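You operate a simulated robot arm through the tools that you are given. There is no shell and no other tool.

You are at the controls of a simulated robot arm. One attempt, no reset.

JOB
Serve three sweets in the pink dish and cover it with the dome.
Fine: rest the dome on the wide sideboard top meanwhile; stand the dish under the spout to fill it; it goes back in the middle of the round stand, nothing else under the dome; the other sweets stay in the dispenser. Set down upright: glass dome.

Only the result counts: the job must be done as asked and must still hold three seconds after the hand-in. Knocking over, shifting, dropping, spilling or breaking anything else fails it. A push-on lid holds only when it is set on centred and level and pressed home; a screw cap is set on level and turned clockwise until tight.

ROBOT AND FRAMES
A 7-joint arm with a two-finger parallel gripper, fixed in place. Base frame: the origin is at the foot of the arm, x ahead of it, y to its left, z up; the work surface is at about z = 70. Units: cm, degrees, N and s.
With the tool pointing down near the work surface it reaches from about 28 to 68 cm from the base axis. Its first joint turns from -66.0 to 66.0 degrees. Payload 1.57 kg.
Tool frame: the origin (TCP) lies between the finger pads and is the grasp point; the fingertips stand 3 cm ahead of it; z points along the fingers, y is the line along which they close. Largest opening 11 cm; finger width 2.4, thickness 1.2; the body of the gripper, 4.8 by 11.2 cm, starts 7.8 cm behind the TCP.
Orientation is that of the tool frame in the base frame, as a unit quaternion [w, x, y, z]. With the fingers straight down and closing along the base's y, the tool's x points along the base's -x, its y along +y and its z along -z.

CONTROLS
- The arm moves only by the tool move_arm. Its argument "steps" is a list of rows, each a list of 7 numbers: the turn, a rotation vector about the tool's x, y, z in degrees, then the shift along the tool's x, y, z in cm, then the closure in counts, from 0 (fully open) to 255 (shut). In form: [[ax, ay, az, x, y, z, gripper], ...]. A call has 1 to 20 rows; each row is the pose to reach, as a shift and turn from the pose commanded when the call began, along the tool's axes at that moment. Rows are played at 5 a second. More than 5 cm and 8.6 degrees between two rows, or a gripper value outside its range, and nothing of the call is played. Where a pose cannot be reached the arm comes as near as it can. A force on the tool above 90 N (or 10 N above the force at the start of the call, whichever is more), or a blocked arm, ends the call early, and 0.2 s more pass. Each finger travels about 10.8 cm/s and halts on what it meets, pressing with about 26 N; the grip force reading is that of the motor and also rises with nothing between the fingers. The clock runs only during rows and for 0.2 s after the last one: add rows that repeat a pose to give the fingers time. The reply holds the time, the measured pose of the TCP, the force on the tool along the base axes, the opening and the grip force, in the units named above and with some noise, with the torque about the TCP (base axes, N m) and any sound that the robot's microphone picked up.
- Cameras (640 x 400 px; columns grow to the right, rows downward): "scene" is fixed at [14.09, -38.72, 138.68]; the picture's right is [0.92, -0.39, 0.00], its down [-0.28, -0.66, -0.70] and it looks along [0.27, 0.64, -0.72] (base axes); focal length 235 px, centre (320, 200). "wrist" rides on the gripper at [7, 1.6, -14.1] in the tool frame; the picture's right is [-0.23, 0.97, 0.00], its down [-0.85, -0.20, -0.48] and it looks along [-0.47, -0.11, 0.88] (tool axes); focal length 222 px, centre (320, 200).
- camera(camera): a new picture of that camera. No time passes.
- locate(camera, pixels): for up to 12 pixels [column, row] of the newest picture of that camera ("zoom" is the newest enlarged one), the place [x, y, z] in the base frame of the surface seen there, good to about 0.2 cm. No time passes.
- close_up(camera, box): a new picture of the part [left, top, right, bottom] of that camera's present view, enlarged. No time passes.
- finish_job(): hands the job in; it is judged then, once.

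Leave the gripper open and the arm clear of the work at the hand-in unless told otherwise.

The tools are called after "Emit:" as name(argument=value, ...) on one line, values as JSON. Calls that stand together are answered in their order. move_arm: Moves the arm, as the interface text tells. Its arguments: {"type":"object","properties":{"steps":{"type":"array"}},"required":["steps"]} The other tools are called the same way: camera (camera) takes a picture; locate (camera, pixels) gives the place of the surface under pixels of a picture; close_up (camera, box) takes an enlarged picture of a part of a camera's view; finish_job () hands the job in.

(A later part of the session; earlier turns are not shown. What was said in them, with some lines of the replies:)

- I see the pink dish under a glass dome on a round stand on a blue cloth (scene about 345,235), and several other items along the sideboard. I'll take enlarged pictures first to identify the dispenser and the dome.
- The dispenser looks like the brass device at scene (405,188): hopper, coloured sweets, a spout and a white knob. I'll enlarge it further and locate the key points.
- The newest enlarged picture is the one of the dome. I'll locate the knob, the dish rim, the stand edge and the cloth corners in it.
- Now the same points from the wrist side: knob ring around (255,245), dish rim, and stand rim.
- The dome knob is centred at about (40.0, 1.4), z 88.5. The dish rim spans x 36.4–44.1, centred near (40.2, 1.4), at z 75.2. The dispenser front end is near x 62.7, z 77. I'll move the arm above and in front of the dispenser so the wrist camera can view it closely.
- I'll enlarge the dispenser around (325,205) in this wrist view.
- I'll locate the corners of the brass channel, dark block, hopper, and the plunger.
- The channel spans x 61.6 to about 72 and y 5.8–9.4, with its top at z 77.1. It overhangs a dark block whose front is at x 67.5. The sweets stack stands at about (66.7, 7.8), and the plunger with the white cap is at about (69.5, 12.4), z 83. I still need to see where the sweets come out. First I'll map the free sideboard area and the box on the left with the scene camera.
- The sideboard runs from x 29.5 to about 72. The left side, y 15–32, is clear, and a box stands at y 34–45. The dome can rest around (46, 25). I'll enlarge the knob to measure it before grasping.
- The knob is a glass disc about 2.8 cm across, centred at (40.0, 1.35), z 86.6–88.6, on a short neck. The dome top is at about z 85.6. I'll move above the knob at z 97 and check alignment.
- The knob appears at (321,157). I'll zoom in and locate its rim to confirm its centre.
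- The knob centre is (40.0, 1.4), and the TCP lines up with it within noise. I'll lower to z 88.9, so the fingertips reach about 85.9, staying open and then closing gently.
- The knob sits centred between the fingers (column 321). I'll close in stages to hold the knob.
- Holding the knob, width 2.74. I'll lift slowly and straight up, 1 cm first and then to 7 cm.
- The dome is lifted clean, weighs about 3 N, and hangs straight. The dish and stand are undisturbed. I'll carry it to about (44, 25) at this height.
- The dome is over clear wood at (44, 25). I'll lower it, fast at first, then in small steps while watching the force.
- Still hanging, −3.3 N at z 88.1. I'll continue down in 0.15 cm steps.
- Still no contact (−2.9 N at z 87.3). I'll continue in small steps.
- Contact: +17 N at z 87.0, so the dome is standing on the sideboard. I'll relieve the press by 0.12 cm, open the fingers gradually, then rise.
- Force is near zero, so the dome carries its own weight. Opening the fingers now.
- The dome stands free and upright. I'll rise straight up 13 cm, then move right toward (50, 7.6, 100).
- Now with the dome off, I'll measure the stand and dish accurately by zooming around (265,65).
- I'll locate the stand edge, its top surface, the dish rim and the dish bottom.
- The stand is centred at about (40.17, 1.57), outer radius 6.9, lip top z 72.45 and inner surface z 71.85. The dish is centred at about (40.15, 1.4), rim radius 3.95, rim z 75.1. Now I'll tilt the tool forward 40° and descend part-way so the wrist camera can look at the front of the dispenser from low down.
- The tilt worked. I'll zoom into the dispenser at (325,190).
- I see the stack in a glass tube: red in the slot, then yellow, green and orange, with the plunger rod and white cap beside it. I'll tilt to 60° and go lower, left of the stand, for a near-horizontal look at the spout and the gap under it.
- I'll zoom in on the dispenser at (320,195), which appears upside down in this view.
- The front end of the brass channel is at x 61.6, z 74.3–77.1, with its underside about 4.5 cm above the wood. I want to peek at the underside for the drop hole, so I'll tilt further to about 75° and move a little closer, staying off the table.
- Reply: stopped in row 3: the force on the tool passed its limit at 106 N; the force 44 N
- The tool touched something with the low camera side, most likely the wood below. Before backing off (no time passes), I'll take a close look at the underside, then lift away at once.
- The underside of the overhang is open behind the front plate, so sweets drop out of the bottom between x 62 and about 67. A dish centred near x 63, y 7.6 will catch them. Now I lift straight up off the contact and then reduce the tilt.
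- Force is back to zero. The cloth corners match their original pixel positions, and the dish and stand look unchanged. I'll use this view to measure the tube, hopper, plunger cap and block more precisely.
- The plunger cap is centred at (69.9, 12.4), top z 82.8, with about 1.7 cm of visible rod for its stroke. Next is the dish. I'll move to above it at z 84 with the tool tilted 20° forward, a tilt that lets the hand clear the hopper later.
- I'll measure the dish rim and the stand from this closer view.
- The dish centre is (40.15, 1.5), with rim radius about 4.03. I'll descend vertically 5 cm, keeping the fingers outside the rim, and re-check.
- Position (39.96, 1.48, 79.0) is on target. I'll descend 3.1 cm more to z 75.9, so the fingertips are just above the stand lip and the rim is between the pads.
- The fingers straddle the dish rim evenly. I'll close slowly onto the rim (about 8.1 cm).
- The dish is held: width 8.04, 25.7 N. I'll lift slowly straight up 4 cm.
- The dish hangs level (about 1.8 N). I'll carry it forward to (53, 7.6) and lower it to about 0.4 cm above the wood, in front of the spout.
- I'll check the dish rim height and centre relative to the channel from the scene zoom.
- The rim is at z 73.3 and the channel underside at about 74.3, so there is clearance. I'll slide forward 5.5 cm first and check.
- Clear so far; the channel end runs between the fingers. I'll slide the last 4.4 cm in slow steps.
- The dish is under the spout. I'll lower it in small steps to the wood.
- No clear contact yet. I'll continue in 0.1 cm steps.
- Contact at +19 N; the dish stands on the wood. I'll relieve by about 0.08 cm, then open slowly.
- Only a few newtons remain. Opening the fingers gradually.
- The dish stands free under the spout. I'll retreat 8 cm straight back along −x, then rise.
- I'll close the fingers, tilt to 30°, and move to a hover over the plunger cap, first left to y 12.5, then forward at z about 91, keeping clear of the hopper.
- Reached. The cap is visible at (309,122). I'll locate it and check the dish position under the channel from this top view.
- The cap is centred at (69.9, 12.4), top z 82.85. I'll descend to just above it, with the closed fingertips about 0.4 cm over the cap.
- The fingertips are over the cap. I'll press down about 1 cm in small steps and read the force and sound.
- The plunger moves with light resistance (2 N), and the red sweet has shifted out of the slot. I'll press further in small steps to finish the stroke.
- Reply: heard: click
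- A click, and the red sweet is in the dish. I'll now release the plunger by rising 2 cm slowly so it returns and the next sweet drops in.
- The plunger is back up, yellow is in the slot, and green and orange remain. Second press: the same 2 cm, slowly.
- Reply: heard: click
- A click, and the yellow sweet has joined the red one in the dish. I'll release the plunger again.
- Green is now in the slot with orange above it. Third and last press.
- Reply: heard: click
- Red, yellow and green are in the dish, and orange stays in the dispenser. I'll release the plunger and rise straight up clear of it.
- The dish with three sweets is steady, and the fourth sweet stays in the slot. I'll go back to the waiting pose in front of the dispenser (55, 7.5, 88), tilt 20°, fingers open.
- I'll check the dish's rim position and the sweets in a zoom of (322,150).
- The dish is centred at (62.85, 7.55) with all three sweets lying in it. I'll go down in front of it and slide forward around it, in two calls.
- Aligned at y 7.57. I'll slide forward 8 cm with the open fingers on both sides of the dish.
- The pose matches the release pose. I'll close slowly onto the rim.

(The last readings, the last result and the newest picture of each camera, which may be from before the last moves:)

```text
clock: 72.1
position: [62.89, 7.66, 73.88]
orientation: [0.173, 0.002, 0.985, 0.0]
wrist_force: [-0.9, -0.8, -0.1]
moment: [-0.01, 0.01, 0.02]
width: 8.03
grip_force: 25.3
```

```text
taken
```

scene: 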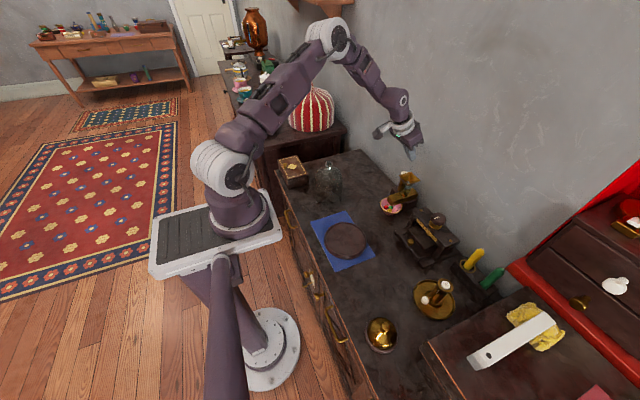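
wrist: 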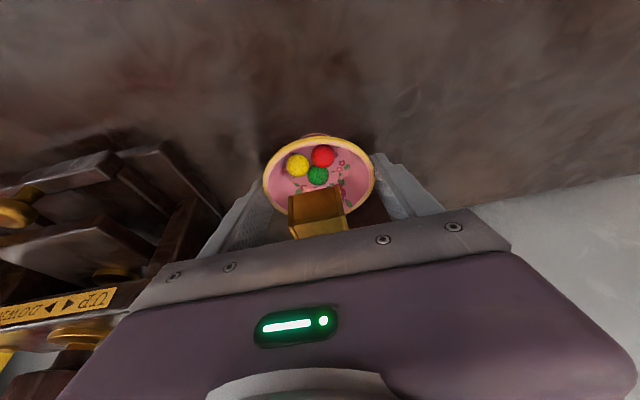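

Held at width 8.03. I'll lift 0.4 cm and ease back along −x, gently so the sweets stay put.

Emit:
move_arm(steps=[[0, 0, 0, -0.05, 0, -0.14, 90], [0, 0, 0, -0.1, 0, -0.28, 90], [0, 0, 0, -0.137, 0, -0.376, 90], [0, 0, 0, -0.137, 0, -0.376, 90], [0, 0, 0, 0.15, 0, -0.48, 90], [0, 0, 0, 0.6, 0, -0.64, 90], [0, 0, 0, 1.2, 0, -0.86, 90], [0, 0, 0, 2.0, 0, -1.15, 90], [0, 0, 0, 3.0, 0, -1.52, 90], [0, 0, 0, 4.0, 0, -1.88, 90], [0, 0, 0, 5.0, 0, -2.25, 90], [0, 0, 0, 6.0, 0, -2.61, 90], [0, 0, 0, 7.0, 0, -2.97, 90], [0, 0, 0, 7.8, 0, -3.26, 90], [0, 0, 0, 8.4, 0, -3.48, 90], [0, 0, 0, 8.8, 0, -3.63, 90], [0, 0, 0, 9.0, 0, -3.7, 90], [0, 0, 0, 9.0, 0, -3.7, 90]])

Emit:
camera(camera="wrist")

Emit:
close_up(camera="scene", box=[335, 160, 435, 250])

```text
clock: 75.9
position: [53.02, 7.77, 74.5]
orientation: [0.173, 0.002, 0.985, 0.0]
wrist_force: [-0.8, -0.1, -0.5]
moment: [0.01, 0.0, 0.0]
width: 8.02
grip_force: 25.5
```

```text
taken
```

wrist: 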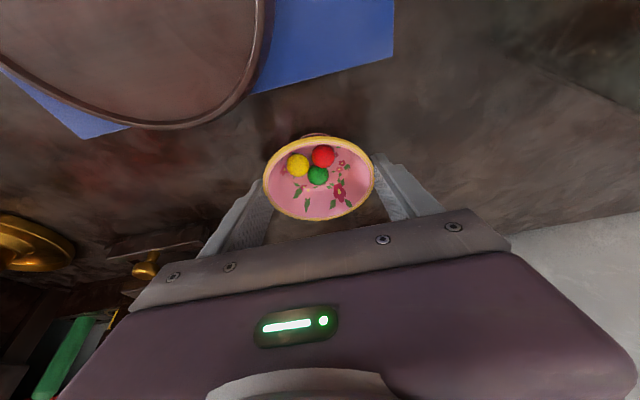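

```text
4.44 times, centred on (385, 205) of scene
```

zoom: 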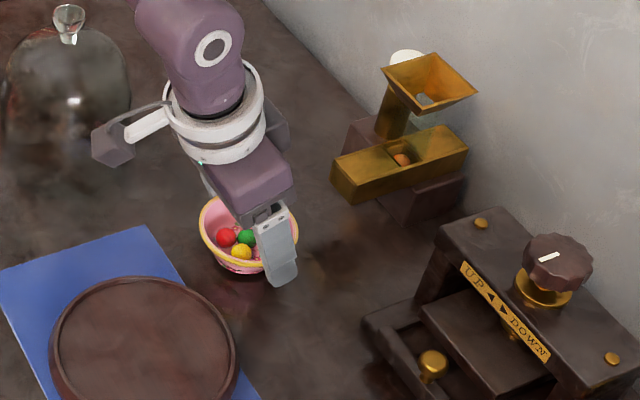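

The sweets are settled in the dish. The stand is now empty, so I'll measure its rim with a scene zoom before returning the dish.

Emit:
close_up(camera="scene", box=[300, 200, 390, 275])

Emit:
locate(camera="zoom", pixels=[[215, 225], [425, 225], [330, 120], [330, 310], [235, 170], [400, 155], [240, 280], [405, 275], [320, 210], [280, 130], [375, 130], [280, 300]])

```text
5.33 times, centred on (345, 238) of scene
```

zoom: 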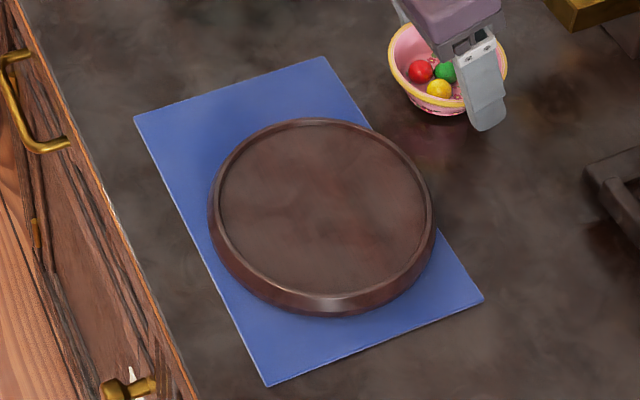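

```text
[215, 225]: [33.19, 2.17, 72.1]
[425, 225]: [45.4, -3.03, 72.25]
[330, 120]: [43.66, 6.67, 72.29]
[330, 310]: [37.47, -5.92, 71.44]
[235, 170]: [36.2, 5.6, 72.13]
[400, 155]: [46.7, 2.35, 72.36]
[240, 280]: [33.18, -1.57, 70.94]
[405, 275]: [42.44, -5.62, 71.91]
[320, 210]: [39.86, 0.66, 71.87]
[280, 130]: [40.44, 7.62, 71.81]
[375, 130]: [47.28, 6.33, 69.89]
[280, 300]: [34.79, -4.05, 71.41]
```

I'll zoom tighter on the stand so I can pick points along the crest of its lip.

Emit:
close_up(camera="scene", box=[322, 216, 372, 266])

```text
8.00 times, centred on (347, 241) of scene
```

zoom: 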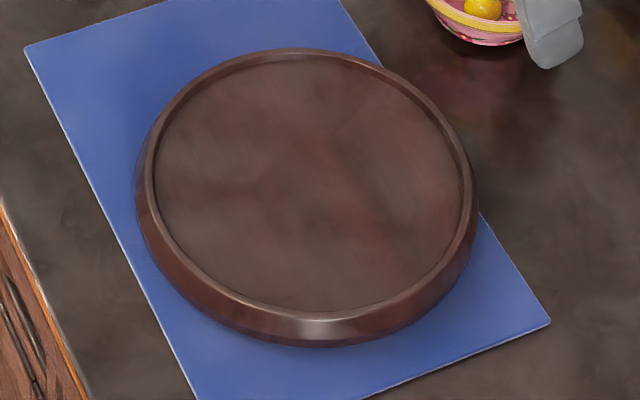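

Emit:
locate(camera="zoom", pixels=[[150, 172], [471, 195], [292, 53], [318, 315], [193, 94], [412, 87], [193, 258], [432, 272], [162, 130], [455, 140], [250, 298], [380, 304]])

```text
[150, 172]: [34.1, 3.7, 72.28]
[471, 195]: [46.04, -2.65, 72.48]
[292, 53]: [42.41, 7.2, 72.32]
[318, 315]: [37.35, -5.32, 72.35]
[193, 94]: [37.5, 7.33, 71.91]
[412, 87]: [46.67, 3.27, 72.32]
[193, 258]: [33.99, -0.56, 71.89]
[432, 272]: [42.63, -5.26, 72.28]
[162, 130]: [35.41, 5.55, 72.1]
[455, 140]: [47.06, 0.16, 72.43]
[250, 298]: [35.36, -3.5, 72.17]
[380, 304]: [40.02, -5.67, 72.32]
```

The stand centre averages (40.1, 1.35) over both cameras. I'll raise the dish 5.4 cm and carry it smoothly to above the stand centre.

Emit:
move_arm(steps=[[0, 0, 0, -0.37, 0, -1.02, 90], [0, 0, 0, -0.92, 0, -2.54, 90], [0, 0, 0, -1.48, 0, -4.06, 90], [0, 0, 0, -1.85, 0, -5.08, 90], [0, 0, 0, -1.49, -0.19, -5.21, 90], [0, 0, 0, -0.88, -0.5, -5.43, 90], [0, 0, 0, 0.09, -1.01, -5.79, 90], [0, 0, 0, 1.31, -1.64, -6.23, 90], [0, 0, 0, 2.52, -2.27, -6.67, 90], [0, 0, 0, 3.74, -2.9, -7.11, 90], [0, 0, 0, 4.95, -3.53, -7.56, 90], [0, 0, 0, 6.17, -4.16, -8.0, 90], [0, 0, 0, 7.38, -4.79, -8.44, 90], [0, 0, 0, 8.6, -5.42, -8.88, 90], [0, 0, 0, 9.45, -5.86, -9.19, 90], [0, 0, 0, 10.06, -6.17, -9.41, 90], [0, 0, 0, 10.3, -6.3, -9.5, 90], [0, 0, 0, 10.3, -6.3, -9.5, 90]])

Emit:
camera(camera="wrist")

Emit:
close_up(camera="scene", box=[300, 185, 390, 275])

```text
clock: 79.7
position: [40.13, 1.46, 79.82]
orientation: [0.173, 0.002, 0.985, 0.0]
wrist_force: [-0.6, -0.2, -0.3]
moment: [-0.01, 0.01, 0.0]
width: 8.04
grip_force: 26.3
```

```text
taken
```

wrist: 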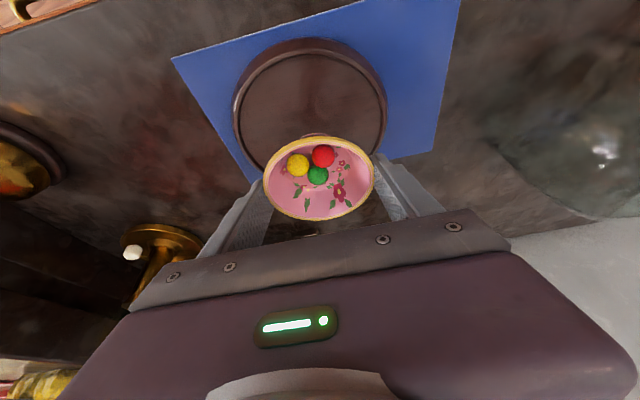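

```text
4.44 times, centred on (345, 230) of scene
```

zoom: 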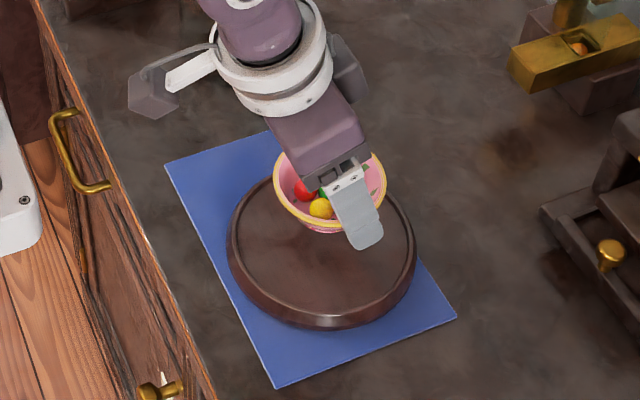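

The picture matches the earlier lifted view, where the dish had moved about +0.2 cm in y relative to the stand. I'll shift −0.15 in y and lower 3.5 cm.

Emit:
move_arm(steps=[[0, 0, 0, 0.1, -0.05, 0.28, 90], [0, 0, 0, 0.34, -0.1, 0.94, 90], [0, 0, 0, 0.62, -0.15, 1.69, 90], [0, 0, 0, 0.89, -0.15, 2.44, 90], [0, 0, 0, 1.09, -0.15, 3.0, 90], [0, 0, 0, 1.2, -0.15, 3.29, 90], [0, 0, 0, 1.2, -0.15, 3.29, 90]])

Emit:
camera(camera="wrist")

```text
clock: 81.3
position: [40.06, 1.15, 76.38]
orientation: [0.173, 0.002, 0.985, -0.001]
wrist_force: [0.2, -1.0, -0.1]
moment: [-0.04, -0.04, 0.0]
width: 7.99
grip_force: 26.0
```

```text
taken
```

wrist: 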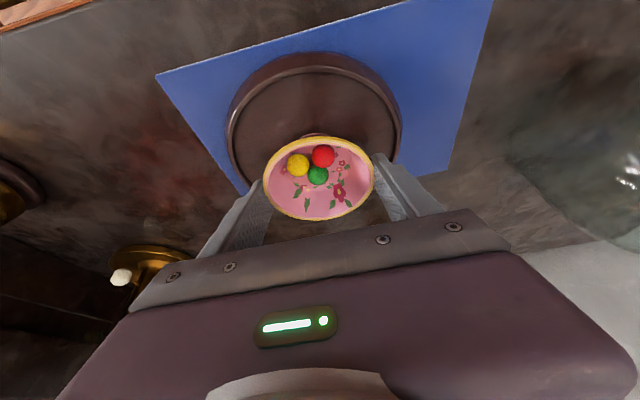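

The dish-to-stand offset in the picture matches the original. Now I'll lower in small steps to contact.

Emit:
move_arm(steps=[[0, 0, 0, 0.05, 0, 0.14, 90], [0, 0, 0, 0.1, 0, 0.28, 90], [0, 0, 0, 0.12, 0, 0.33, 90], [0, 0, 0, 0.12, 0, 0.33, 90]])

```text
clock: 82.3
position: [40.09, 1.23, 76.1]
orientation: [0.174, 0.001, 0.985, 0.0]
wrist_force: [0.0, -0.1, -0.4]
moment: [-0.02, -0.01, 0.01]
width: 8.02
grip_force: 26.2
```

Emit:
move_arm(steps=[[0, 0, 0, 0.027, 0, 0.075, 90], [0, 0, 0, 0.027, 0, 0.075, 90], [0, 0, 0, 0.027, 0, 0.075, 90]])

```text
clock: 83.1
position: [40.02, 1.15, 76.08]
orientation: [0.173, 0.002, 0.985, 0.0]
wrist_force: [0.2, 0.4, -0.9]
moment: [-0.02, -0.01, 0.02]
width: 8.01
grip_force: 26.2
```

Not touching yet; I'll step down again.

Emit:
move_arm(steps=[[0, 0, 0, 0.027, 0, 0.075, 90], [0, 0, 0, 0.027, 0, 0.075, 90], [0, 0, 0, 0.027, 0, 0.075, 90]])

```text
clock: 83.9
position: [39.99, 1.2, 75.97]
orientation: [0.173, 0.001, 0.985, 0.001]
wrist_force: [-0.7, 0.6, 17.7]
moment: [0.0, 0.05, 0.03]
width: 8.06
grip_force: 25.8
```

Contact at 17.7 N. Relieving slightly.

Emit:
move_arm(steps=[[0, 0, 0, -0.02, 0, -0.06, 90], [0, 0, 0, -0.03, 0, -0.08, 90], [0, 0, 0, -0.03, 0, -0.08, 90]])

```text
clock: 84.7
position: [40.06, 1.26, 75.89]
orientation: [0.174, 0.001, 0.985, 0.0]
wrist_force: [0.3, -1.4, 0.0]
moment: [-0.01, -0.02, 0.0]
width: 8.02
grip_force: 26.0
```

Force is about zero. I'll open gradually.

Emit:
move_arm(steps=[[0, 0, 0, 0, 0, 0, 72], [0, 0, 0, 0, 0, 0, 67], [0, 0, 0, 0, 0, 0, 63], [0, 0, 0, 0, 0, 0, 58], [0, 0, 0, 0, 0, 0, 45], [0, 0, 0, 0, 0, 0, 20], [0, 0, 0, 0, 0, 0, 0], [0, 0, 0, 0, 0, 0, 0]])

Emit:
camera(camera="wrist")

Emit:
close_up(camera="scene", box=[300, 185, 390, 275])

```text
clock: 86.5
position: [40.1, 1.12, 75.86]
orientation: [0.173, 0.002, 0.985, 0.0]
wrist_force: [-0.8, -0.3, -0.1]
moment: [-0.01, -0.01, 0.0]
width: 11.0
grip_force: 0.1
```

```text
taken
```

wrist: 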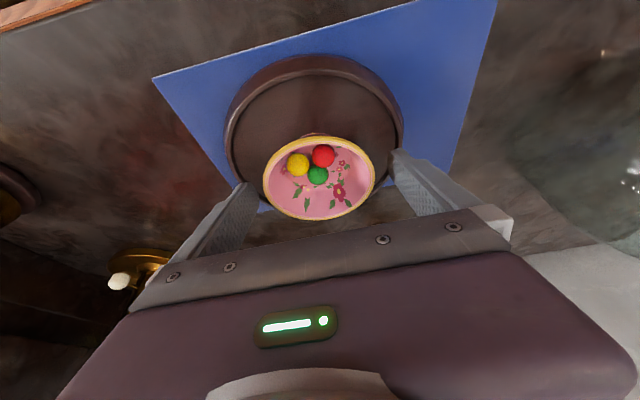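

```text
4.44 times, centred on (345, 230) of scene
```

zoom: 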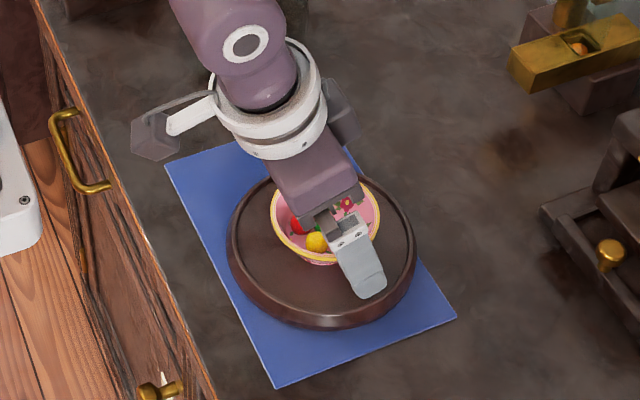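

The dish rests on the stand with the three sweets. I'll rise straight up 14 cm.

Emit:
move_arm(steps=[[0, 0, 0, -0.34, 0, -0.94, 0], [0, 0, 0, -1.03, 0, -2.82, 0], [0, 0, 0, -2.05, 0, -5.64, 0], [0, 0, 0, -3.08, 0, -8.46, 0], [0, 0, 0, -4.1, 0, -11.28, 0], [0, 0, 0, -4.79, 0, -13.16, 0], [0, 0, 0, -4.79, 0, -13.16, 0], [0, 0, 0, -4.79, 0, -13.16, 0]])

Emit:
camera(camera="wrist")

Emit:
camera(camera="scene")

```text
clock: 88.3
position: [39.89, 1.2, 89.89]
orientation: [0.173, 0.001, 0.985, 0.0]
wrist_force: [0.4, 0.2, 0.6]
moment: [0.01, 0.01, 0.0]
width: 11.02
grip_force: 0.0
```

```text
taken
```

wrist: 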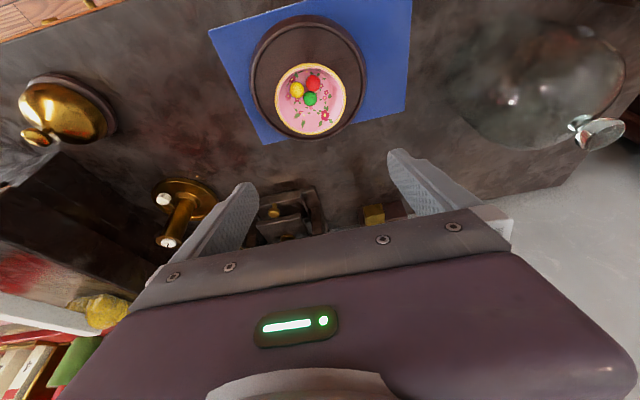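

```text
taken
```

scene: 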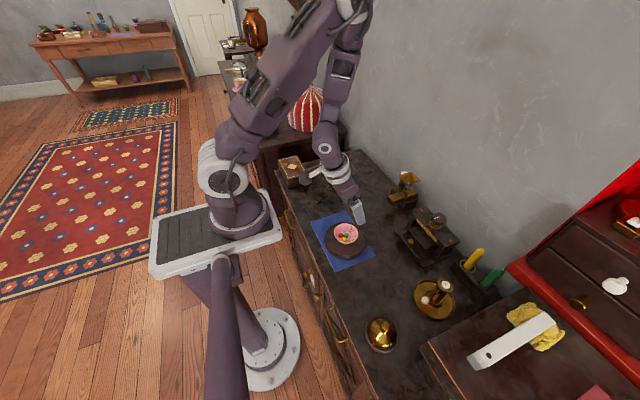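

I'll check the centring of the dish on the stand in a zoom.

Emit:
close_up(camera="wrist", box=[235, 5, 385, 145])

Emit:
locate(camera="zoom", pixels=[[219, 263], [422, 263], [320, 171], [320, 368], [245, 200], [395, 200], [240, 330], [400, 330], [150, 200], [455, 180], [300, 40], [330, 385]])

```text
2.86 times, centred on (310, 75) of wrist
```

zoom: 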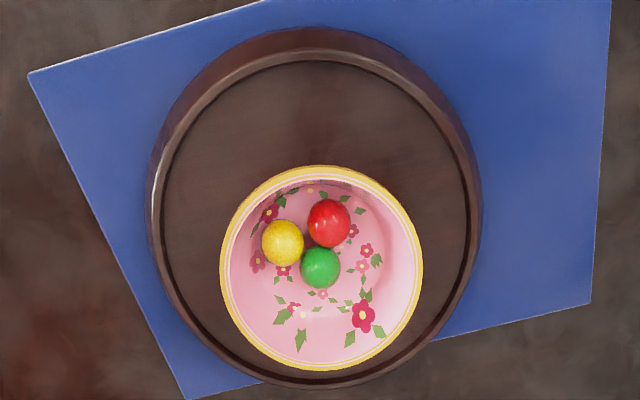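

```text
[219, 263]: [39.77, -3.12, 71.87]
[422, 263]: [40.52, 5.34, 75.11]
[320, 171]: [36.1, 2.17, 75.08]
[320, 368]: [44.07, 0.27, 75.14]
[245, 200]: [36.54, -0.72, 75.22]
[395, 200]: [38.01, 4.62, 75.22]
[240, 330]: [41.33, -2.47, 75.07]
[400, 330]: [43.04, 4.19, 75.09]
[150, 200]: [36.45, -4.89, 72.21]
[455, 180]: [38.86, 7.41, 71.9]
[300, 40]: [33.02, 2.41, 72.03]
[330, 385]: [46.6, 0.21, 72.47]
```

The dish is centred on the stand at about (40.1, 1.35). Now for the dome: I'll rise, return the tool to vertical, and hover above the knob at about (44, 25).

Emit:
move_arm(steps=[[0, 4, 0, -0.8, 0, -2.2, 0], [0, 8, 0, -1.6, 0, -4.4, 0], [0, 12, 0, -2.43, 0, -6.67, 0], [0, 16, 0, -2.9, 3, -6.5, 0], [0, 19.9, 0, -3.36, 6, -6.33, 0], [0, 19.9, 0, -3.83, 9, -6.16, 0], [0, 19.9, 0, -4.29, 12, -5.99, 0], [0, 19.9, 0, -4.76, 15, -5.82, 0], [0, 19.9, 0, -5.22, 18, -5.65, 0], [0, 19.9, 0, -5.69, 21, -5.48, 0], [0, 19.9, 0, -6.14, 23.9, -5.32, 0], [0, 19.9, 0, -6.14, 23.9, -5.32, 0], [0, 19.9, 0, -6.14, 23.9, -5.32, 0]])

Emit:
camera(camera="wrist")

```text
clock: 91.1
position: [44.13, 25.0, 97.01]
orientation: [0.0, 0.002, 1.0, 0.0]
wrist_force: [0.2, -0.3, 0.0]
moment: [-0.02, 0.0, 0.02]
width: 11.01
grip_force: 0.0
```

```text
taken
```

wrist: 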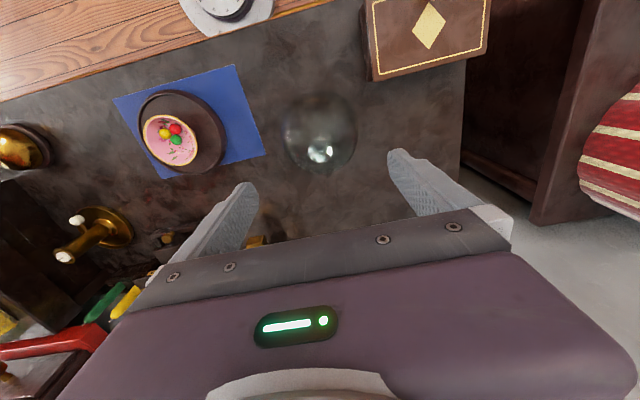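

Vertical again. I'll locate the knob at (321,151).

Emit:
close_up(camera="wrist", box=[300, 130, 342, 170])

Emit:
locate(camera="zoom", pixels=[[190, 200], [220, 200], [320, 200], [420, 200], [450, 200], [320, 80], [320, 110], [320, 310], [320, 330], [320, 250]])

```text
10.00 times, centred on (321, 150) of wrist
```

zoom: 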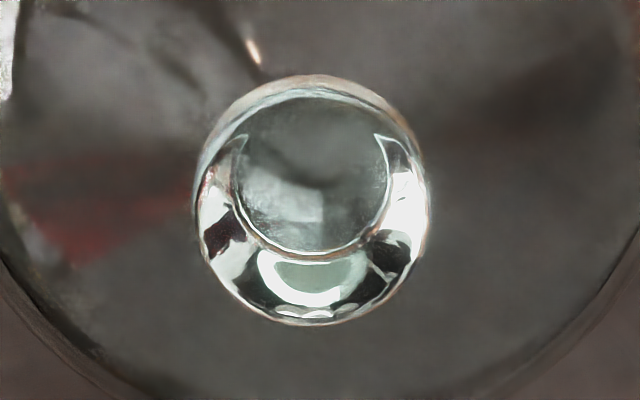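

```text
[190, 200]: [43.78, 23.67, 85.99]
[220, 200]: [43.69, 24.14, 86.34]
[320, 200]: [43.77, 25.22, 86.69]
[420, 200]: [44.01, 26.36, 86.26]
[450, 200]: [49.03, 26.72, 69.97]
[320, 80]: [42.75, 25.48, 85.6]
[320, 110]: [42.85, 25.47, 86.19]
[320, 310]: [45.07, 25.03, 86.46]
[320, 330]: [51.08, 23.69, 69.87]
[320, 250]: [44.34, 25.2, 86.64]
```

The knob centre is at (43.95, 25.2), z up to 86.7. I'll shift 0.15 cm back in x and lower 10 cm to z 87.0, the same height on the knob as before.

Emit:
move_arm(steps=[[0, 0, 0, 0.15, 0, 2.5, 0], [0, 0, 0, 0.15, 0, 5, 0], [0, 0, 0, 0.15, 0, 7.5, 0], [0, 0, 0, 0.15, 0, 9.2, 0], [0, 0, 0, 0.15, 0, 10, 0], [0, 0, 0, 0.15, 0, 10, 0], [0, 0, 0, 0.15, 0, 10, 0]])

Emit:
camera(camera="wrist")

Emit:
close_up(camera="wrist", box=[290, 150, 350, 210])

```text
clock: 92.7
position: [43.88, 25.0, 87.02]
orientation: [0.0, 0.002, 1.0, -0.001]
wrist_force: [-0.4, -0.1, 0.2]
moment: [0.03, 0.0, 0.0]
width: 11.02
grip_force: 0.0
```

```text
taken
```

wrist: 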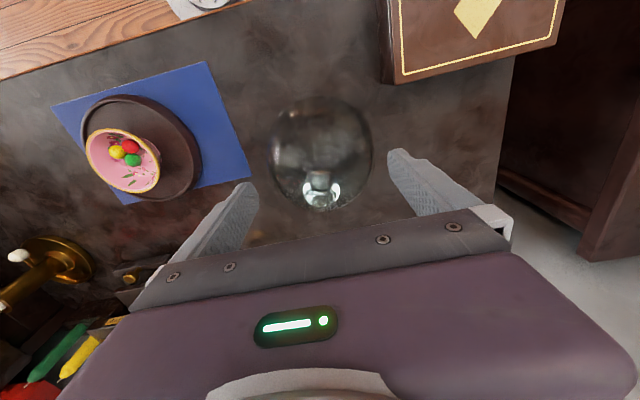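

```text
6.67 times, centred on (320, 180) of wrist
```

zoom: 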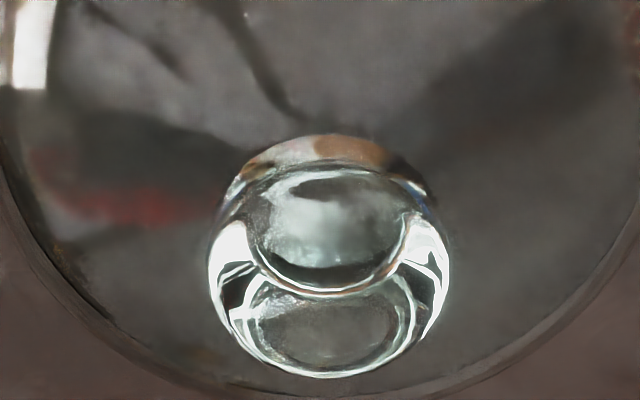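

The knob is centred between the fingers, as in the first grasp. I'll close in stages.

Emit:
move_arm(steps=[[0, 0, 0, 0, 0, 0, 120], [0, 0, 0, 0, 0, 0, 160], [0, 0, 0, 0, 0, 0, 175], [0, 0, 0, 0, 0, 0, 182], [0, 0, 0, 0, 0, 0, 188], [0, 0, 0, 0, 0, 0, 194], [0, 0, 0, 0, 0, 0, 205], [0, 0, 0, 0, 0, 0, 230], [0, 0, 0, 0, 0, 0, 255], [0, 0, 0, 0, 0, 0, 255]])

Emit:
close_up(camera="wrist", box=[250, 100, 390, 230])

```text
clock: 94.9
position: [43.88, 25.04, 87.1]
orientation: [0.001, 0.001, 1.0, 0.0]
wrist_force: [-0.1, 1.2, 1.4]
moment: [0.02, -0.03, 0.02]
width: 2.74
grip_force: 26.4
```

```text
3.08 times, centred on (320, 165) of wrist
```

zoom: 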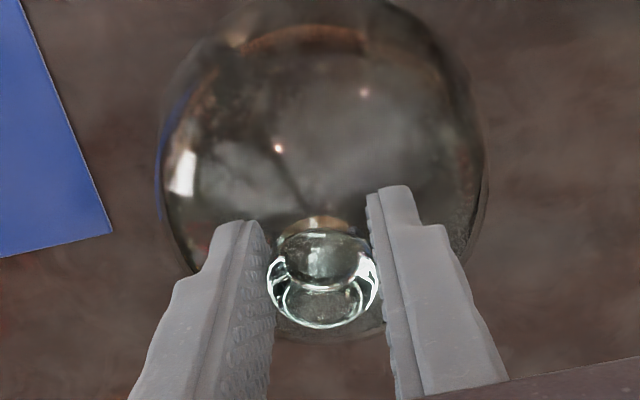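

Gripped at width 2.74. I'll lift slowly straight up 9 cm.

Emit:
move_arm(steps=[[0, 0, 0, 0, 0, -0.3, 255], [0, 0, 0, 0, 0, -0.7, 255], [0, 0, 0, 0, 0, -1.3, 255], [0, 0, 0, 0, 0, -2.2, 255], [0, 0, 0, 0, 0, -3.4, 255], [0, 0, 0, 0, 0, -4.6, 255], [0, 0, 0, 0, 0, -5.8, 255], [0, 0, 0, 0, 0, -7, 255], [0, 0, 0, 0, 0, -8, 255], [0, 0, 0, 0, 0, -8.7, 255], [0, 0, 0, 0, 0, -9, 255], [0, 0, 0, 0, 0, -9, 255]])

Emit:
camera(camera="wrist")

Emit:
close_up(camera="scene", box=[290, 120, 400, 270])

```text
clock: 97.5
position: [44.05, 25.17, 96.19]
orientation: [0.0, 0.001, 1.0, 0.0]
wrist_force: [0.2, 0.4, -2.9]
moment: [-0.02, 0.03, 0.02]
width: 2.74
grip_force: 26.3
```

```text
taken
```

wrist: 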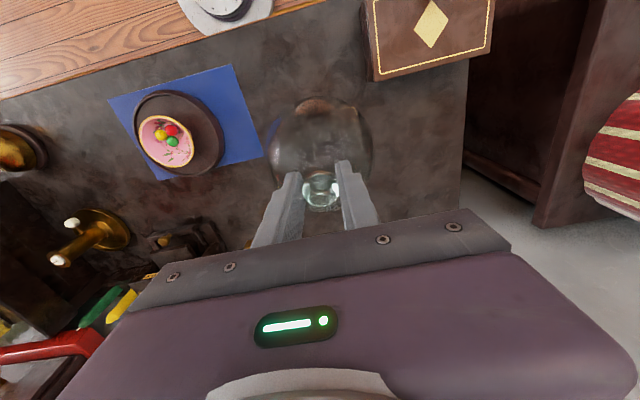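

```text
2.67 times, centred on (345, 195) of scene
```

zoom: 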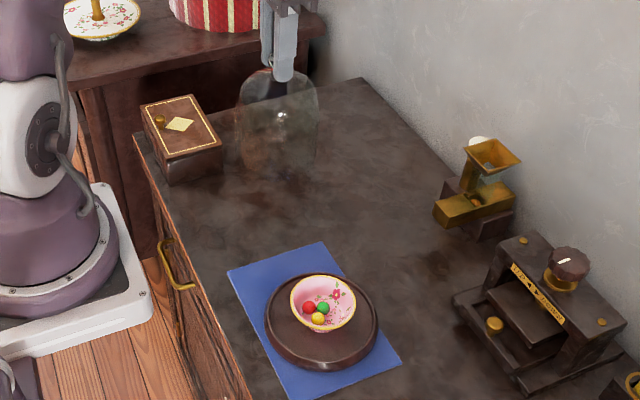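

The dome is hanging straight and clear. I'll carry it back by (−3.95, −23.65) to above the stand at this height.

Emit:
move_arm(steps=[[0, 0, 0, 0.2, -1, 0, 255], [0, 0, 0, 0.5, -2.8, 0, 255], [0, 0, 0, 0.8, -4.9, 0, 255], [0, 0, 0, 1.2, -7, 0, 255], [0, 0, 0, 1.5, -9.1, 0, 255], [0, 0, 0, 1.9, -11.2, 0, 255], [0, 0, 0, 2.2, -13.3, 0, 255], [0, 0, 0, 2.6, -15.4, 0, 255], [0, 0, 0, 2.9, -17.5, 0, 255], [0, 0, 0, 3.3, -19.6, 0, 255], [0, 0, 0, 3.6, -21.5, 0, 255], [0, 0, 0, 3.8, -22.8, 0, 255], [0, 0, 0, 3.95, -23.65, 0, 255], [0, 0, 0, 3.95, -23.65, 0, 255], [0, 0, 0, 3.95, -23.65, 0, 255]])

Emit:
camera(camera="wrist")

Emit:
close_up(camera="scene", box=[290, 150, 410, 270])

```text
clock: 100.7
position: [40.17, 1.53, 96.02]
orientation: [0.001, 0.001, 1.0, 0.001]
wrist_force: [-0.4, -0.5, -2.4]
moment: [-0.04, 0.04, -0.02]
width: 2.75
grip_force: 25.7
```

```text
taken
```

wrist: 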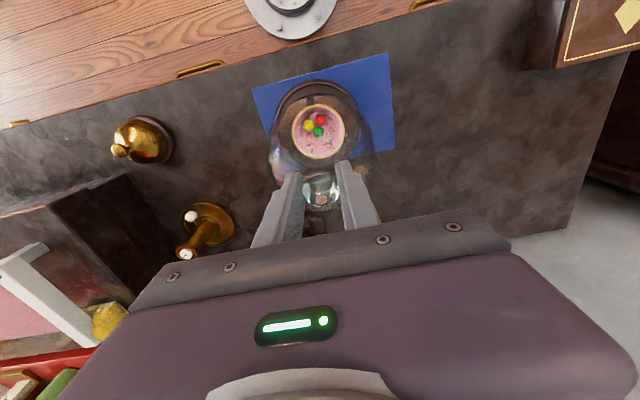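

```text
3.33 times, centred on (350, 210) of scene
```

zoom: 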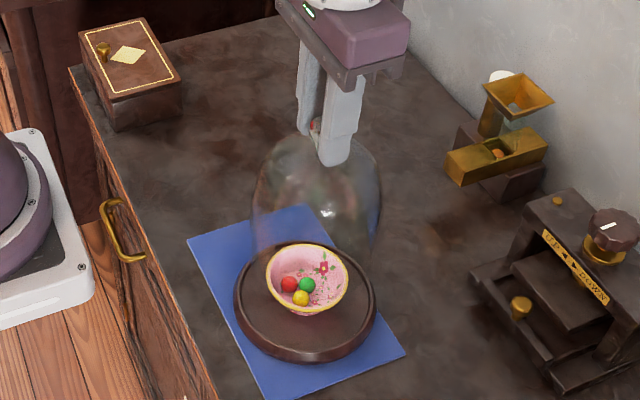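

The view matches the earlier lifted-dome picture, so the dome is back over its original place. I'll lower it to about 0.8 cm above its seat.

Emit:
move_arm(steps=[[0, 0, 0, 0, 0, 0.5, 255], [0, 0, 0, 0, 0, 1.5, 255], [0, 0, 0, 0, 0, 2.7, 255], [0, 0, 0, 0, 0, 3.9, 255], [0, 0, 0, 0, 0, 4.8, 255], [0, 0, 0, 0, 0, 5.5, 255], [0, 0, 0, 0, 0, 6.0, 255], [0, 0, 0, 0, 0, 6.2, 255], [0, 0, 0, 0, 0, 6.2, 255]])

Emit:
camera(camera="wrist")

Emit:
close_up(camera="scene", box=[310, 195, 385, 275])

Emit:
close_up(camera="wrist", box=[225, 40, 425, 230])

```text
clock: 102.7
position: [39.97, 1.5, 89.84]
orientation: [0.001, 0.001, 1.0, 0.0]
wrist_force: [-0.2, -0.2, -3.0]
moment: [-0.01, 0.01, -0.01]
width: 2.75
grip_force: 26.7
```

```text
taken
```

wrist: 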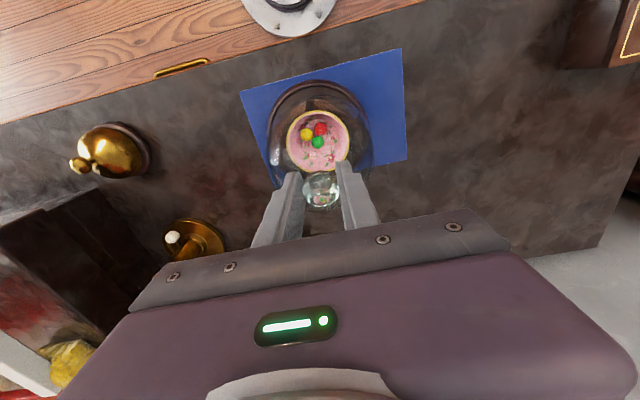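

```text
5.00 times, centred on (348, 235) of scene
```

zoom: 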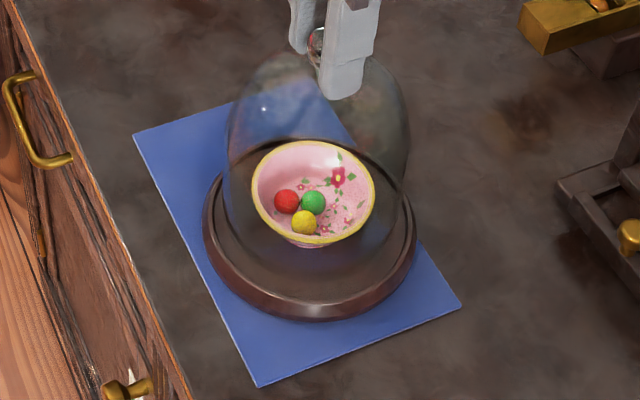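

```text
2.11 times, centred on (325, 135) of wrist
```

zoom: 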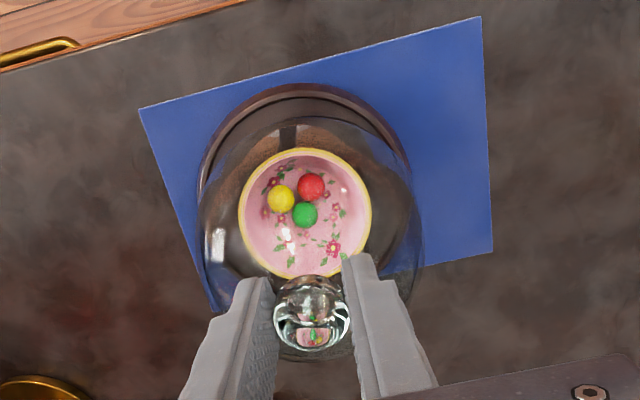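

The dome rim is just above the lip and looks concentric. I'll lower in small steps, watching for early contact.

Emit:
move_arm(steps=[[0, 0, 0, 0, 0, 0.1, 255], [0, 0, 0, 0, 0, 0.2, 255], [0, 0, 0, 0, 0, 0.3, 255], [0, 0, 0, 0, 0, 0.4, 255], [0, 0, 0, 0, 0, 0.4, 255]])

```text
clock: 103.9
position: [40.09, 1.56, 89.35]
orientation: [0.0, 0.001, 1.0, 0.001]
wrist_force: [0.5, 0.6, -4.2]
moment: [-0.02, 0.01, -0.04]
width: 2.77
grip_force: 25.5
```

No contact at lip height, so the rim has passed inside the lip. I'll continue down.

Emit:
move_arm(steps=[[0, 0, 0, 0, 0, 0.1, 255], [0, 0, 0, 0, 0, 0.2, 255], [0, 0, 0, 0, 0, 0.3, 255], [0, 0, 0, 0, 0, 0.3, 255]])

```text
clock: 104.9
position: [39.94, 1.48, 89.12]
orientation: [0.0, 0.001, 1.0, 0.0]
wrist_force: [-0.4, 0.0, -3.4]
moment: [-0.02, -0.02, -0.02]
width: 2.75
grip_force: 25.8
```

Emit:
move_arm(steps=[[0, 0, 0, 0, 0, 0.1, 255], [0, 0, 0, 0, 0, 0.15, 255], [0, 0, 0, 0, 0, 0.15, 255]])

```text
clock: 105.7
position: [39.98, 1.51, 89.0]
orientation: [0.0, 0.002, 1.0, 0.0]
wrist_force: [-3.7, 1.4, 15.6]
moment: [0.01, 0.1, 0.02]
width: 2.75
grip_force: 26.4
```

Contact at z 89.0, the original seat height. I'll relieve the press slightly and check the view.

Emit:
move_arm(steps=[[0, 0, 0, 0, 0, -0.06, 255], [0, 0, 0, 0, 0, -0.08, 255], [0, 0, 0, 0, 0, -0.08, 255]])

Emit:
close_up(camera="scene", box=[310, 195, 385, 275])

```text
clock: 106.5
position: [40.17, 1.46, 89.08]
orientation: [0.0, 0.001, 1.0, -0.001]
wrist_force: [0.4, 0.4, -3.6]
moment: [0.02, -0.01, -0.02]
width: 2.73
grip_force: 25.2
```

```text
5.00 times, centred on (348, 235) of scene
```

zoom: 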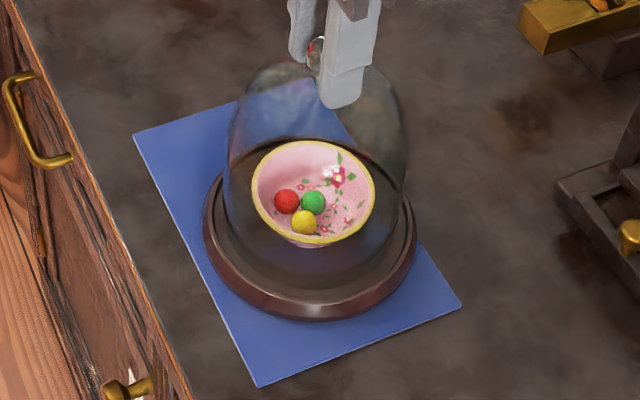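

It now hangs a hair above the seat (−3.6 N). I'll lower 0.05 cm so it just rests.

Emit:
move_arm(steps=[[0, 0, 0, 0, 0, 0.03, 255], [0, 0, 0, 0, 0, 0.05, 255], [0, 0, 0, 0, 0, 0.05, 255]])

```text
clock: 107.3
position: [39.96, 1.47, 89.17]
orientation: [0.0, 0.002, 1.0, -0.001]
wrist_force: [-0.7, -0.4, -3.9]
moment: [-0.01, 0.04, -0.02]
width: 2.75
grip_force: 25.6
```

Emit:
move_arm(steps=[[0, 0, 0, 0, 0, 0.03, 255], [0, 0, 0, 0, 0, 0.06, 255], [0, 0, 0, 0, 0, 0.06, 255]])

```text
clock: 108.1
position: [39.89, 1.46, 89.1]
orientation: [0.0, 0.001, 1.0, -0.001]
wrist_force: [-0.7, 0.7, -2.6]
moment: [0.0, -0.01, -0.01]
width: 2.72
grip_force: 25.7
```

Emit:
move_arm(steps=[[0, 0, 0, 0, 0, 0.04, 255], [0, 0, 0, 0, 0, 0.04, 255], [0, 0, 0, 0, 0, 0.04, 255]])

```text
clock: 108.9
position: [39.95, 1.34, 89.06]
orientation: [0.001, 0.002, 1.0, -0.001]
wrist_force: [-1.6, -0.1, 17.0]
moment: [-0.03, -0.03, 0.04]
width: 2.74
grip_force: 26.4
```

Contact again (17 N). Raising by 0.03 cm to take the press off, then opening.

Emit:
move_arm(steps=[[0, 0, 0, 0, 0, -0.03, 255], [0, 0, 0, 0, 0, -0.03, 255]])

```text
clock: 109.5
position: [40.12, 1.38, 89.06]
orientation: [0.0, 0.001, 1.0, 0.0]
wrist_force: [1.2, 2.4, 5.0]
moment: [0.09, -0.3, 0.09]
width: 2.74
grip_force: 26.2
```

The dome rests with only 5 N of press. Opening the fingers gradually.

Emit:
move_arm(steps=[[0, 0, 0, 0, 0, 0, 189], [0, 0, 0, 0, 0, 0, 184], [0, 0, 0, 0, 0, 0, 175], [0, 0, 0, 0, 0, 0, 150], [0, 0, 0, 0, 0, 0, 80], [0, 0, 0, 0, 0, 0, 0], [0, 0, 0, 0, 0, 0, 0]])

Emit:
close_up(camera="scene", box=[310, 195, 385, 275])

Emit:
close_up(camera="wrist", box=[225, 40, 425, 230])

```text
clock: 111.1
position: [39.88, 1.41, 88.98]
orientation: [0.0, 0.002, 1.0, 0.0]
wrist_force: [0.0, 0.6, 0.1]
moment: [-0.03, -0.03, -0.01]
width: 11.01
grip_force: 0.1
```

```text
5.00 times, centred on (348, 235) of scene
```

zoom: 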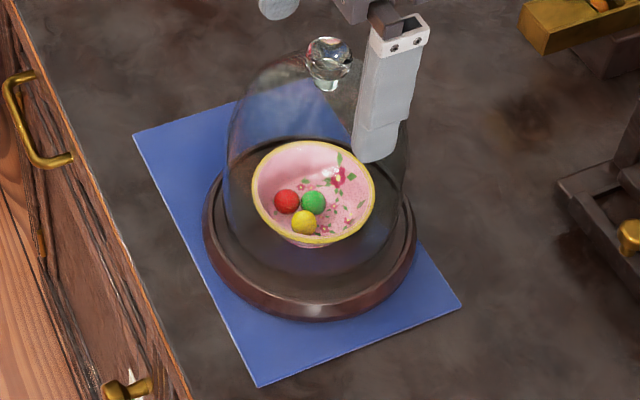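

```text
2.11 times, centred on (325, 135) of wrist
```

zoom: 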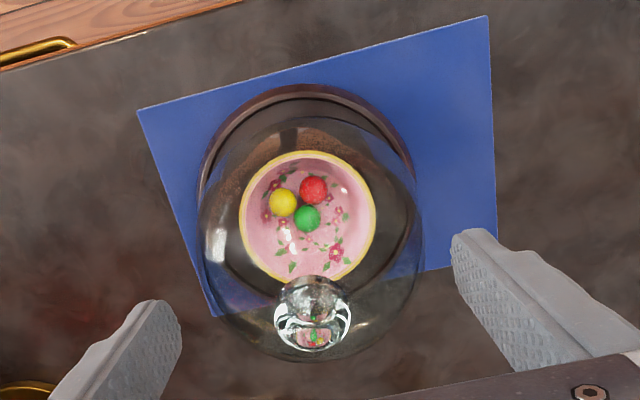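

The dome stands free. I'll rise straight up out of the way, then verify the knob position and height against the start.

Emit:
move_arm(steps=[[0, 0, 0, 0, 0, -1.5, 0], [0, 0, 0, 0, 0, -4, 0], [0, 0, 0, 0, 0, -8, 0], [0, 0, 0, 0, 0, -8, 0], [0, 0, 0, 0, 0, -8, 0]])

Emit:
camera(camera="wrist")

Emit:
close_up(camera="wrist", box=[300, 140, 342, 176])

Emit:
locate(camera="wrist", pixels=[[309, 157], [321, 157], [333, 157], [321, 147], [321, 167], [321, 152], [315, 157], [327, 157], [321, 162]])

Emit:
close_up(camera="scene", box=[328, 198, 368, 226])

Emit:
locate(camera="zoom", pixels=[[315, 60], [315, 90], [315, 110], [315, 130], [315, 150], [315, 170], [315, 190], [290, 90], [345, 90], [315, 210]])

```text
clock: 112.3
position: [39.79, 1.53, 96.68]
orientation: [0.0, 0.002, 1.0, -0.001]
wrist_force: [0.1, -0.4, 0.4]
moment: [0.05, 0.01, 0.0]
width: 11.01
grip_force: 0.0
```

```text
taken
```

wrist: 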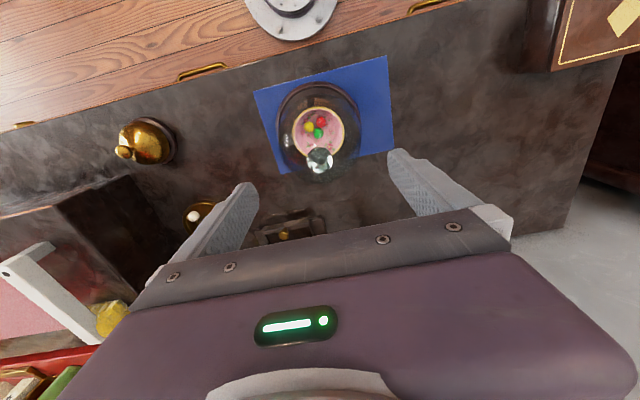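

```text
11.11 times, centred on (321, 158) of wrist
```

zoom: 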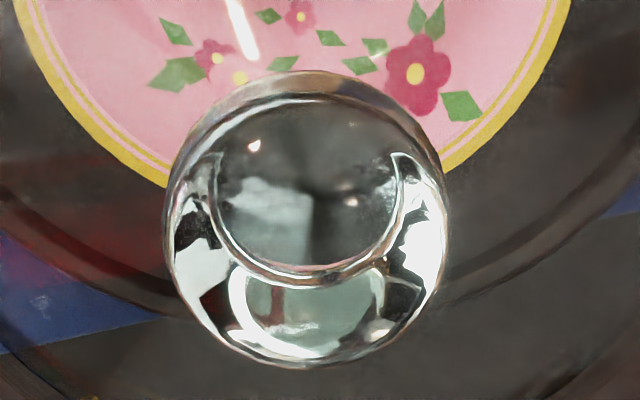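

```text
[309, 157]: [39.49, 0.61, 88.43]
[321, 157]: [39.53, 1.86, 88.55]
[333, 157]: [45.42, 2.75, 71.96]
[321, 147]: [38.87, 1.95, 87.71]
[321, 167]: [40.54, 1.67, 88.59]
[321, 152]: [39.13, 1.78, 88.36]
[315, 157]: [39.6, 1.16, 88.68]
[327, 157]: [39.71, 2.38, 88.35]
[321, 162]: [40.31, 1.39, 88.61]
```

```text
14.29 times, centred on (348, 212) of scene
```

zoom: 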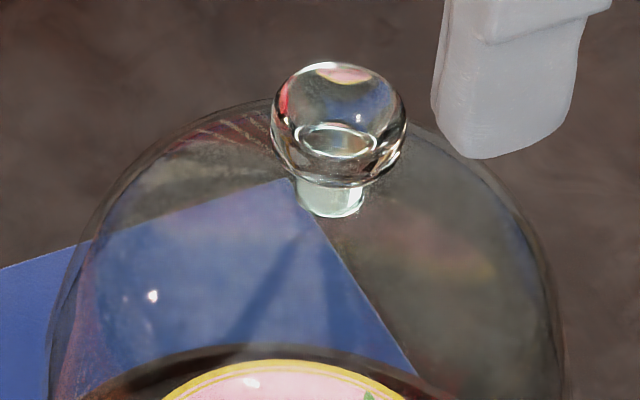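

```text
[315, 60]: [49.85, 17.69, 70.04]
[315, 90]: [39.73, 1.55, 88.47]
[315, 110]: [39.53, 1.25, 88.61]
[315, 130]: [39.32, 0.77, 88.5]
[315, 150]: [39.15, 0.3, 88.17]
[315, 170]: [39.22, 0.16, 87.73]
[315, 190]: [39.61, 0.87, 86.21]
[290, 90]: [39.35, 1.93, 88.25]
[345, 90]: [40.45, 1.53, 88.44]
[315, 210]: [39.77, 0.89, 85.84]
```

The knob top is at z 88.6 as at the start, and the dome sits about 0.2 cm from its original spot in y. I'll check the dome foot against the stand lip up close.

Emit:
close_up(camera="scene", box=[320, 210, 375, 264])

Emit:
close_up(camera="wrist", box=[255, 60, 385, 190])

```text
7.41 times, centred on (348, 237) of scene
```

zoom: 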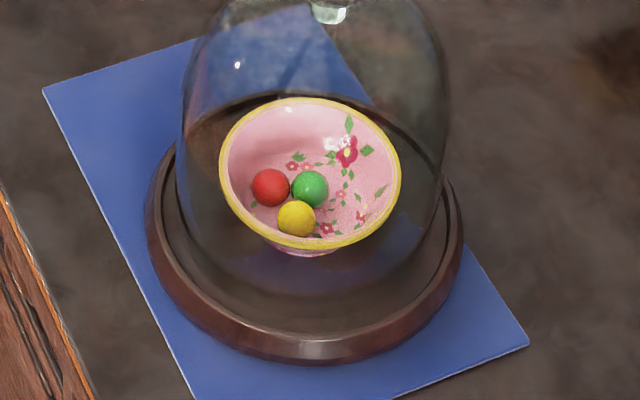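

```text
3.08 times, centred on (320, 125) of wrist
```

zoom: 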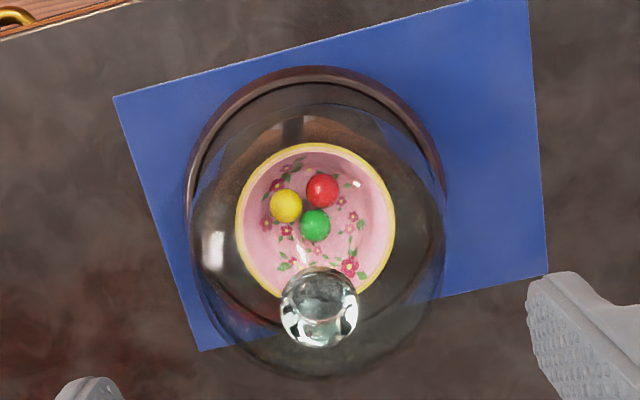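

The dome foot sits flat inside the stand lip with an even gap all round, and the dish with three sweets is centred beneath it. I'll move the arm up and away to the start area with the gripper open.

Emit:
move_arm(steps=[[0, 0, 0, 0, 0, -3, 0], [0, 0, 0, -1, 0.4, -6.5, 0], [0, 0, 0, -2, 0.8, -10, 0], [0, 0, 0, -3.2, 1.2, -13.5, 0], [0, 0, 0, -4.5, 1.6, -17, 0], [0, 0, 0, -5.9, 2.1, -20, 0], [0, 0, 0, -5.9, 2.1, -20, 0], [0, 0, 0, -5.9, 2.1, -20, 0]])

Emit:
camera(camera="scene")

Emit:
close_up(camera="scene", box=[270, 150, 430, 280])

Emit:
close_up(camera="wrist", box=[140, 20, 400, 230])

```text
clock: 114.1
position: [45.78, 3.67, 117.19]
orientation: [0.0, 0.002, 1.0, -0.001]
wrist_force: [-0.1, -0.3, -0.3]
moment: [-0.02, 0.0, 0.02]
width: 11.01
grip_force: 0.1
```

```text
taken
```

scene: 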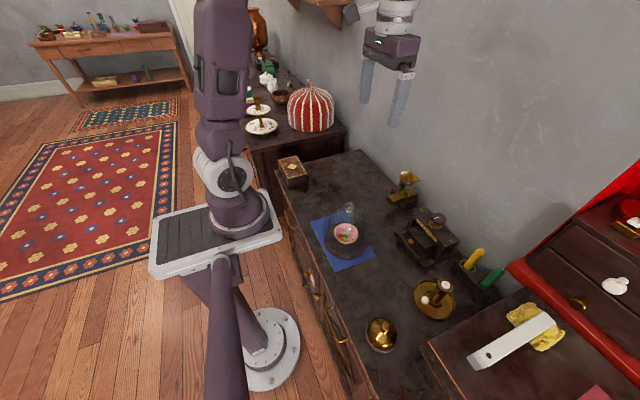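

```text
3.08 times, centred on (350, 215) of scene
```

zoom: 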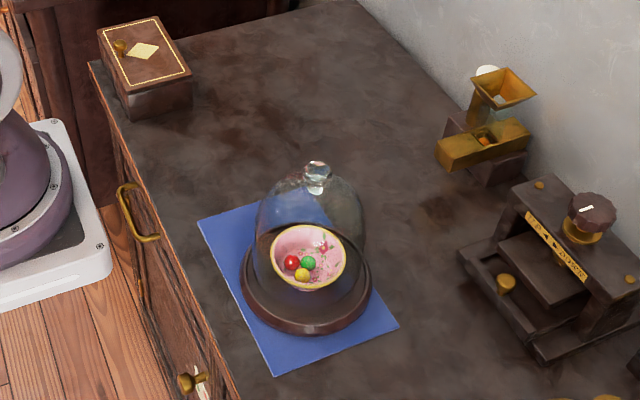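

```text
1.90 times, centred on (270, 125) of wrist
```

zoom: 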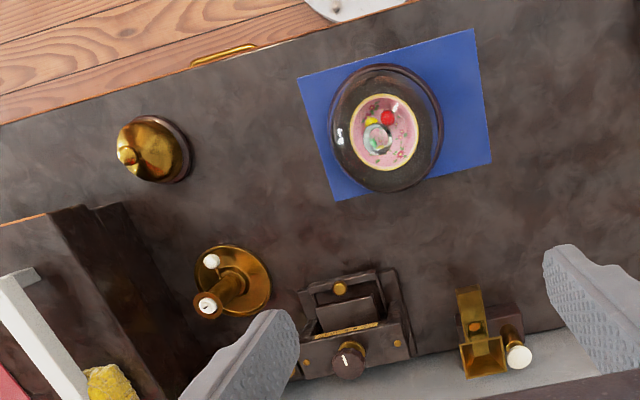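

The final pictures match the start: the cloth, stand, press, box and other items are in place, and the orange sweet is still in the dispenser. The dish with three sweets stands on the stand under the upright, seated dome. The arm is clear with the gripper open, so I'm handing the job in.

Emit:
finish_job()

```text
The job is handed in.
```

The pink dish is back in the middle of the round stand with three sweets in it (red, yellow and green), and the glass dome is seated upright over it. The job is handed in; I have not seen the judgement.

- **Sweets:** three presses of the plunger dropped one sweet each. The orange one is still in the dispenser.
- **Dome:** it rested on the open sideboard top while I filled the dish. It now sits inside the stand's lip at its original height, about 0.2–0.3 cm from where it started.
- **One contact:** while I was looking at the underside of the spout, the wrist camera touched down on the blue cloth and the force limit stopped the arm at 106 N. I lifted straight off. The cloth, stand and dish matched their earlier positions afterwards.

In the final pictures everything else was where it started. The arm is clear of the work with the gripper open.
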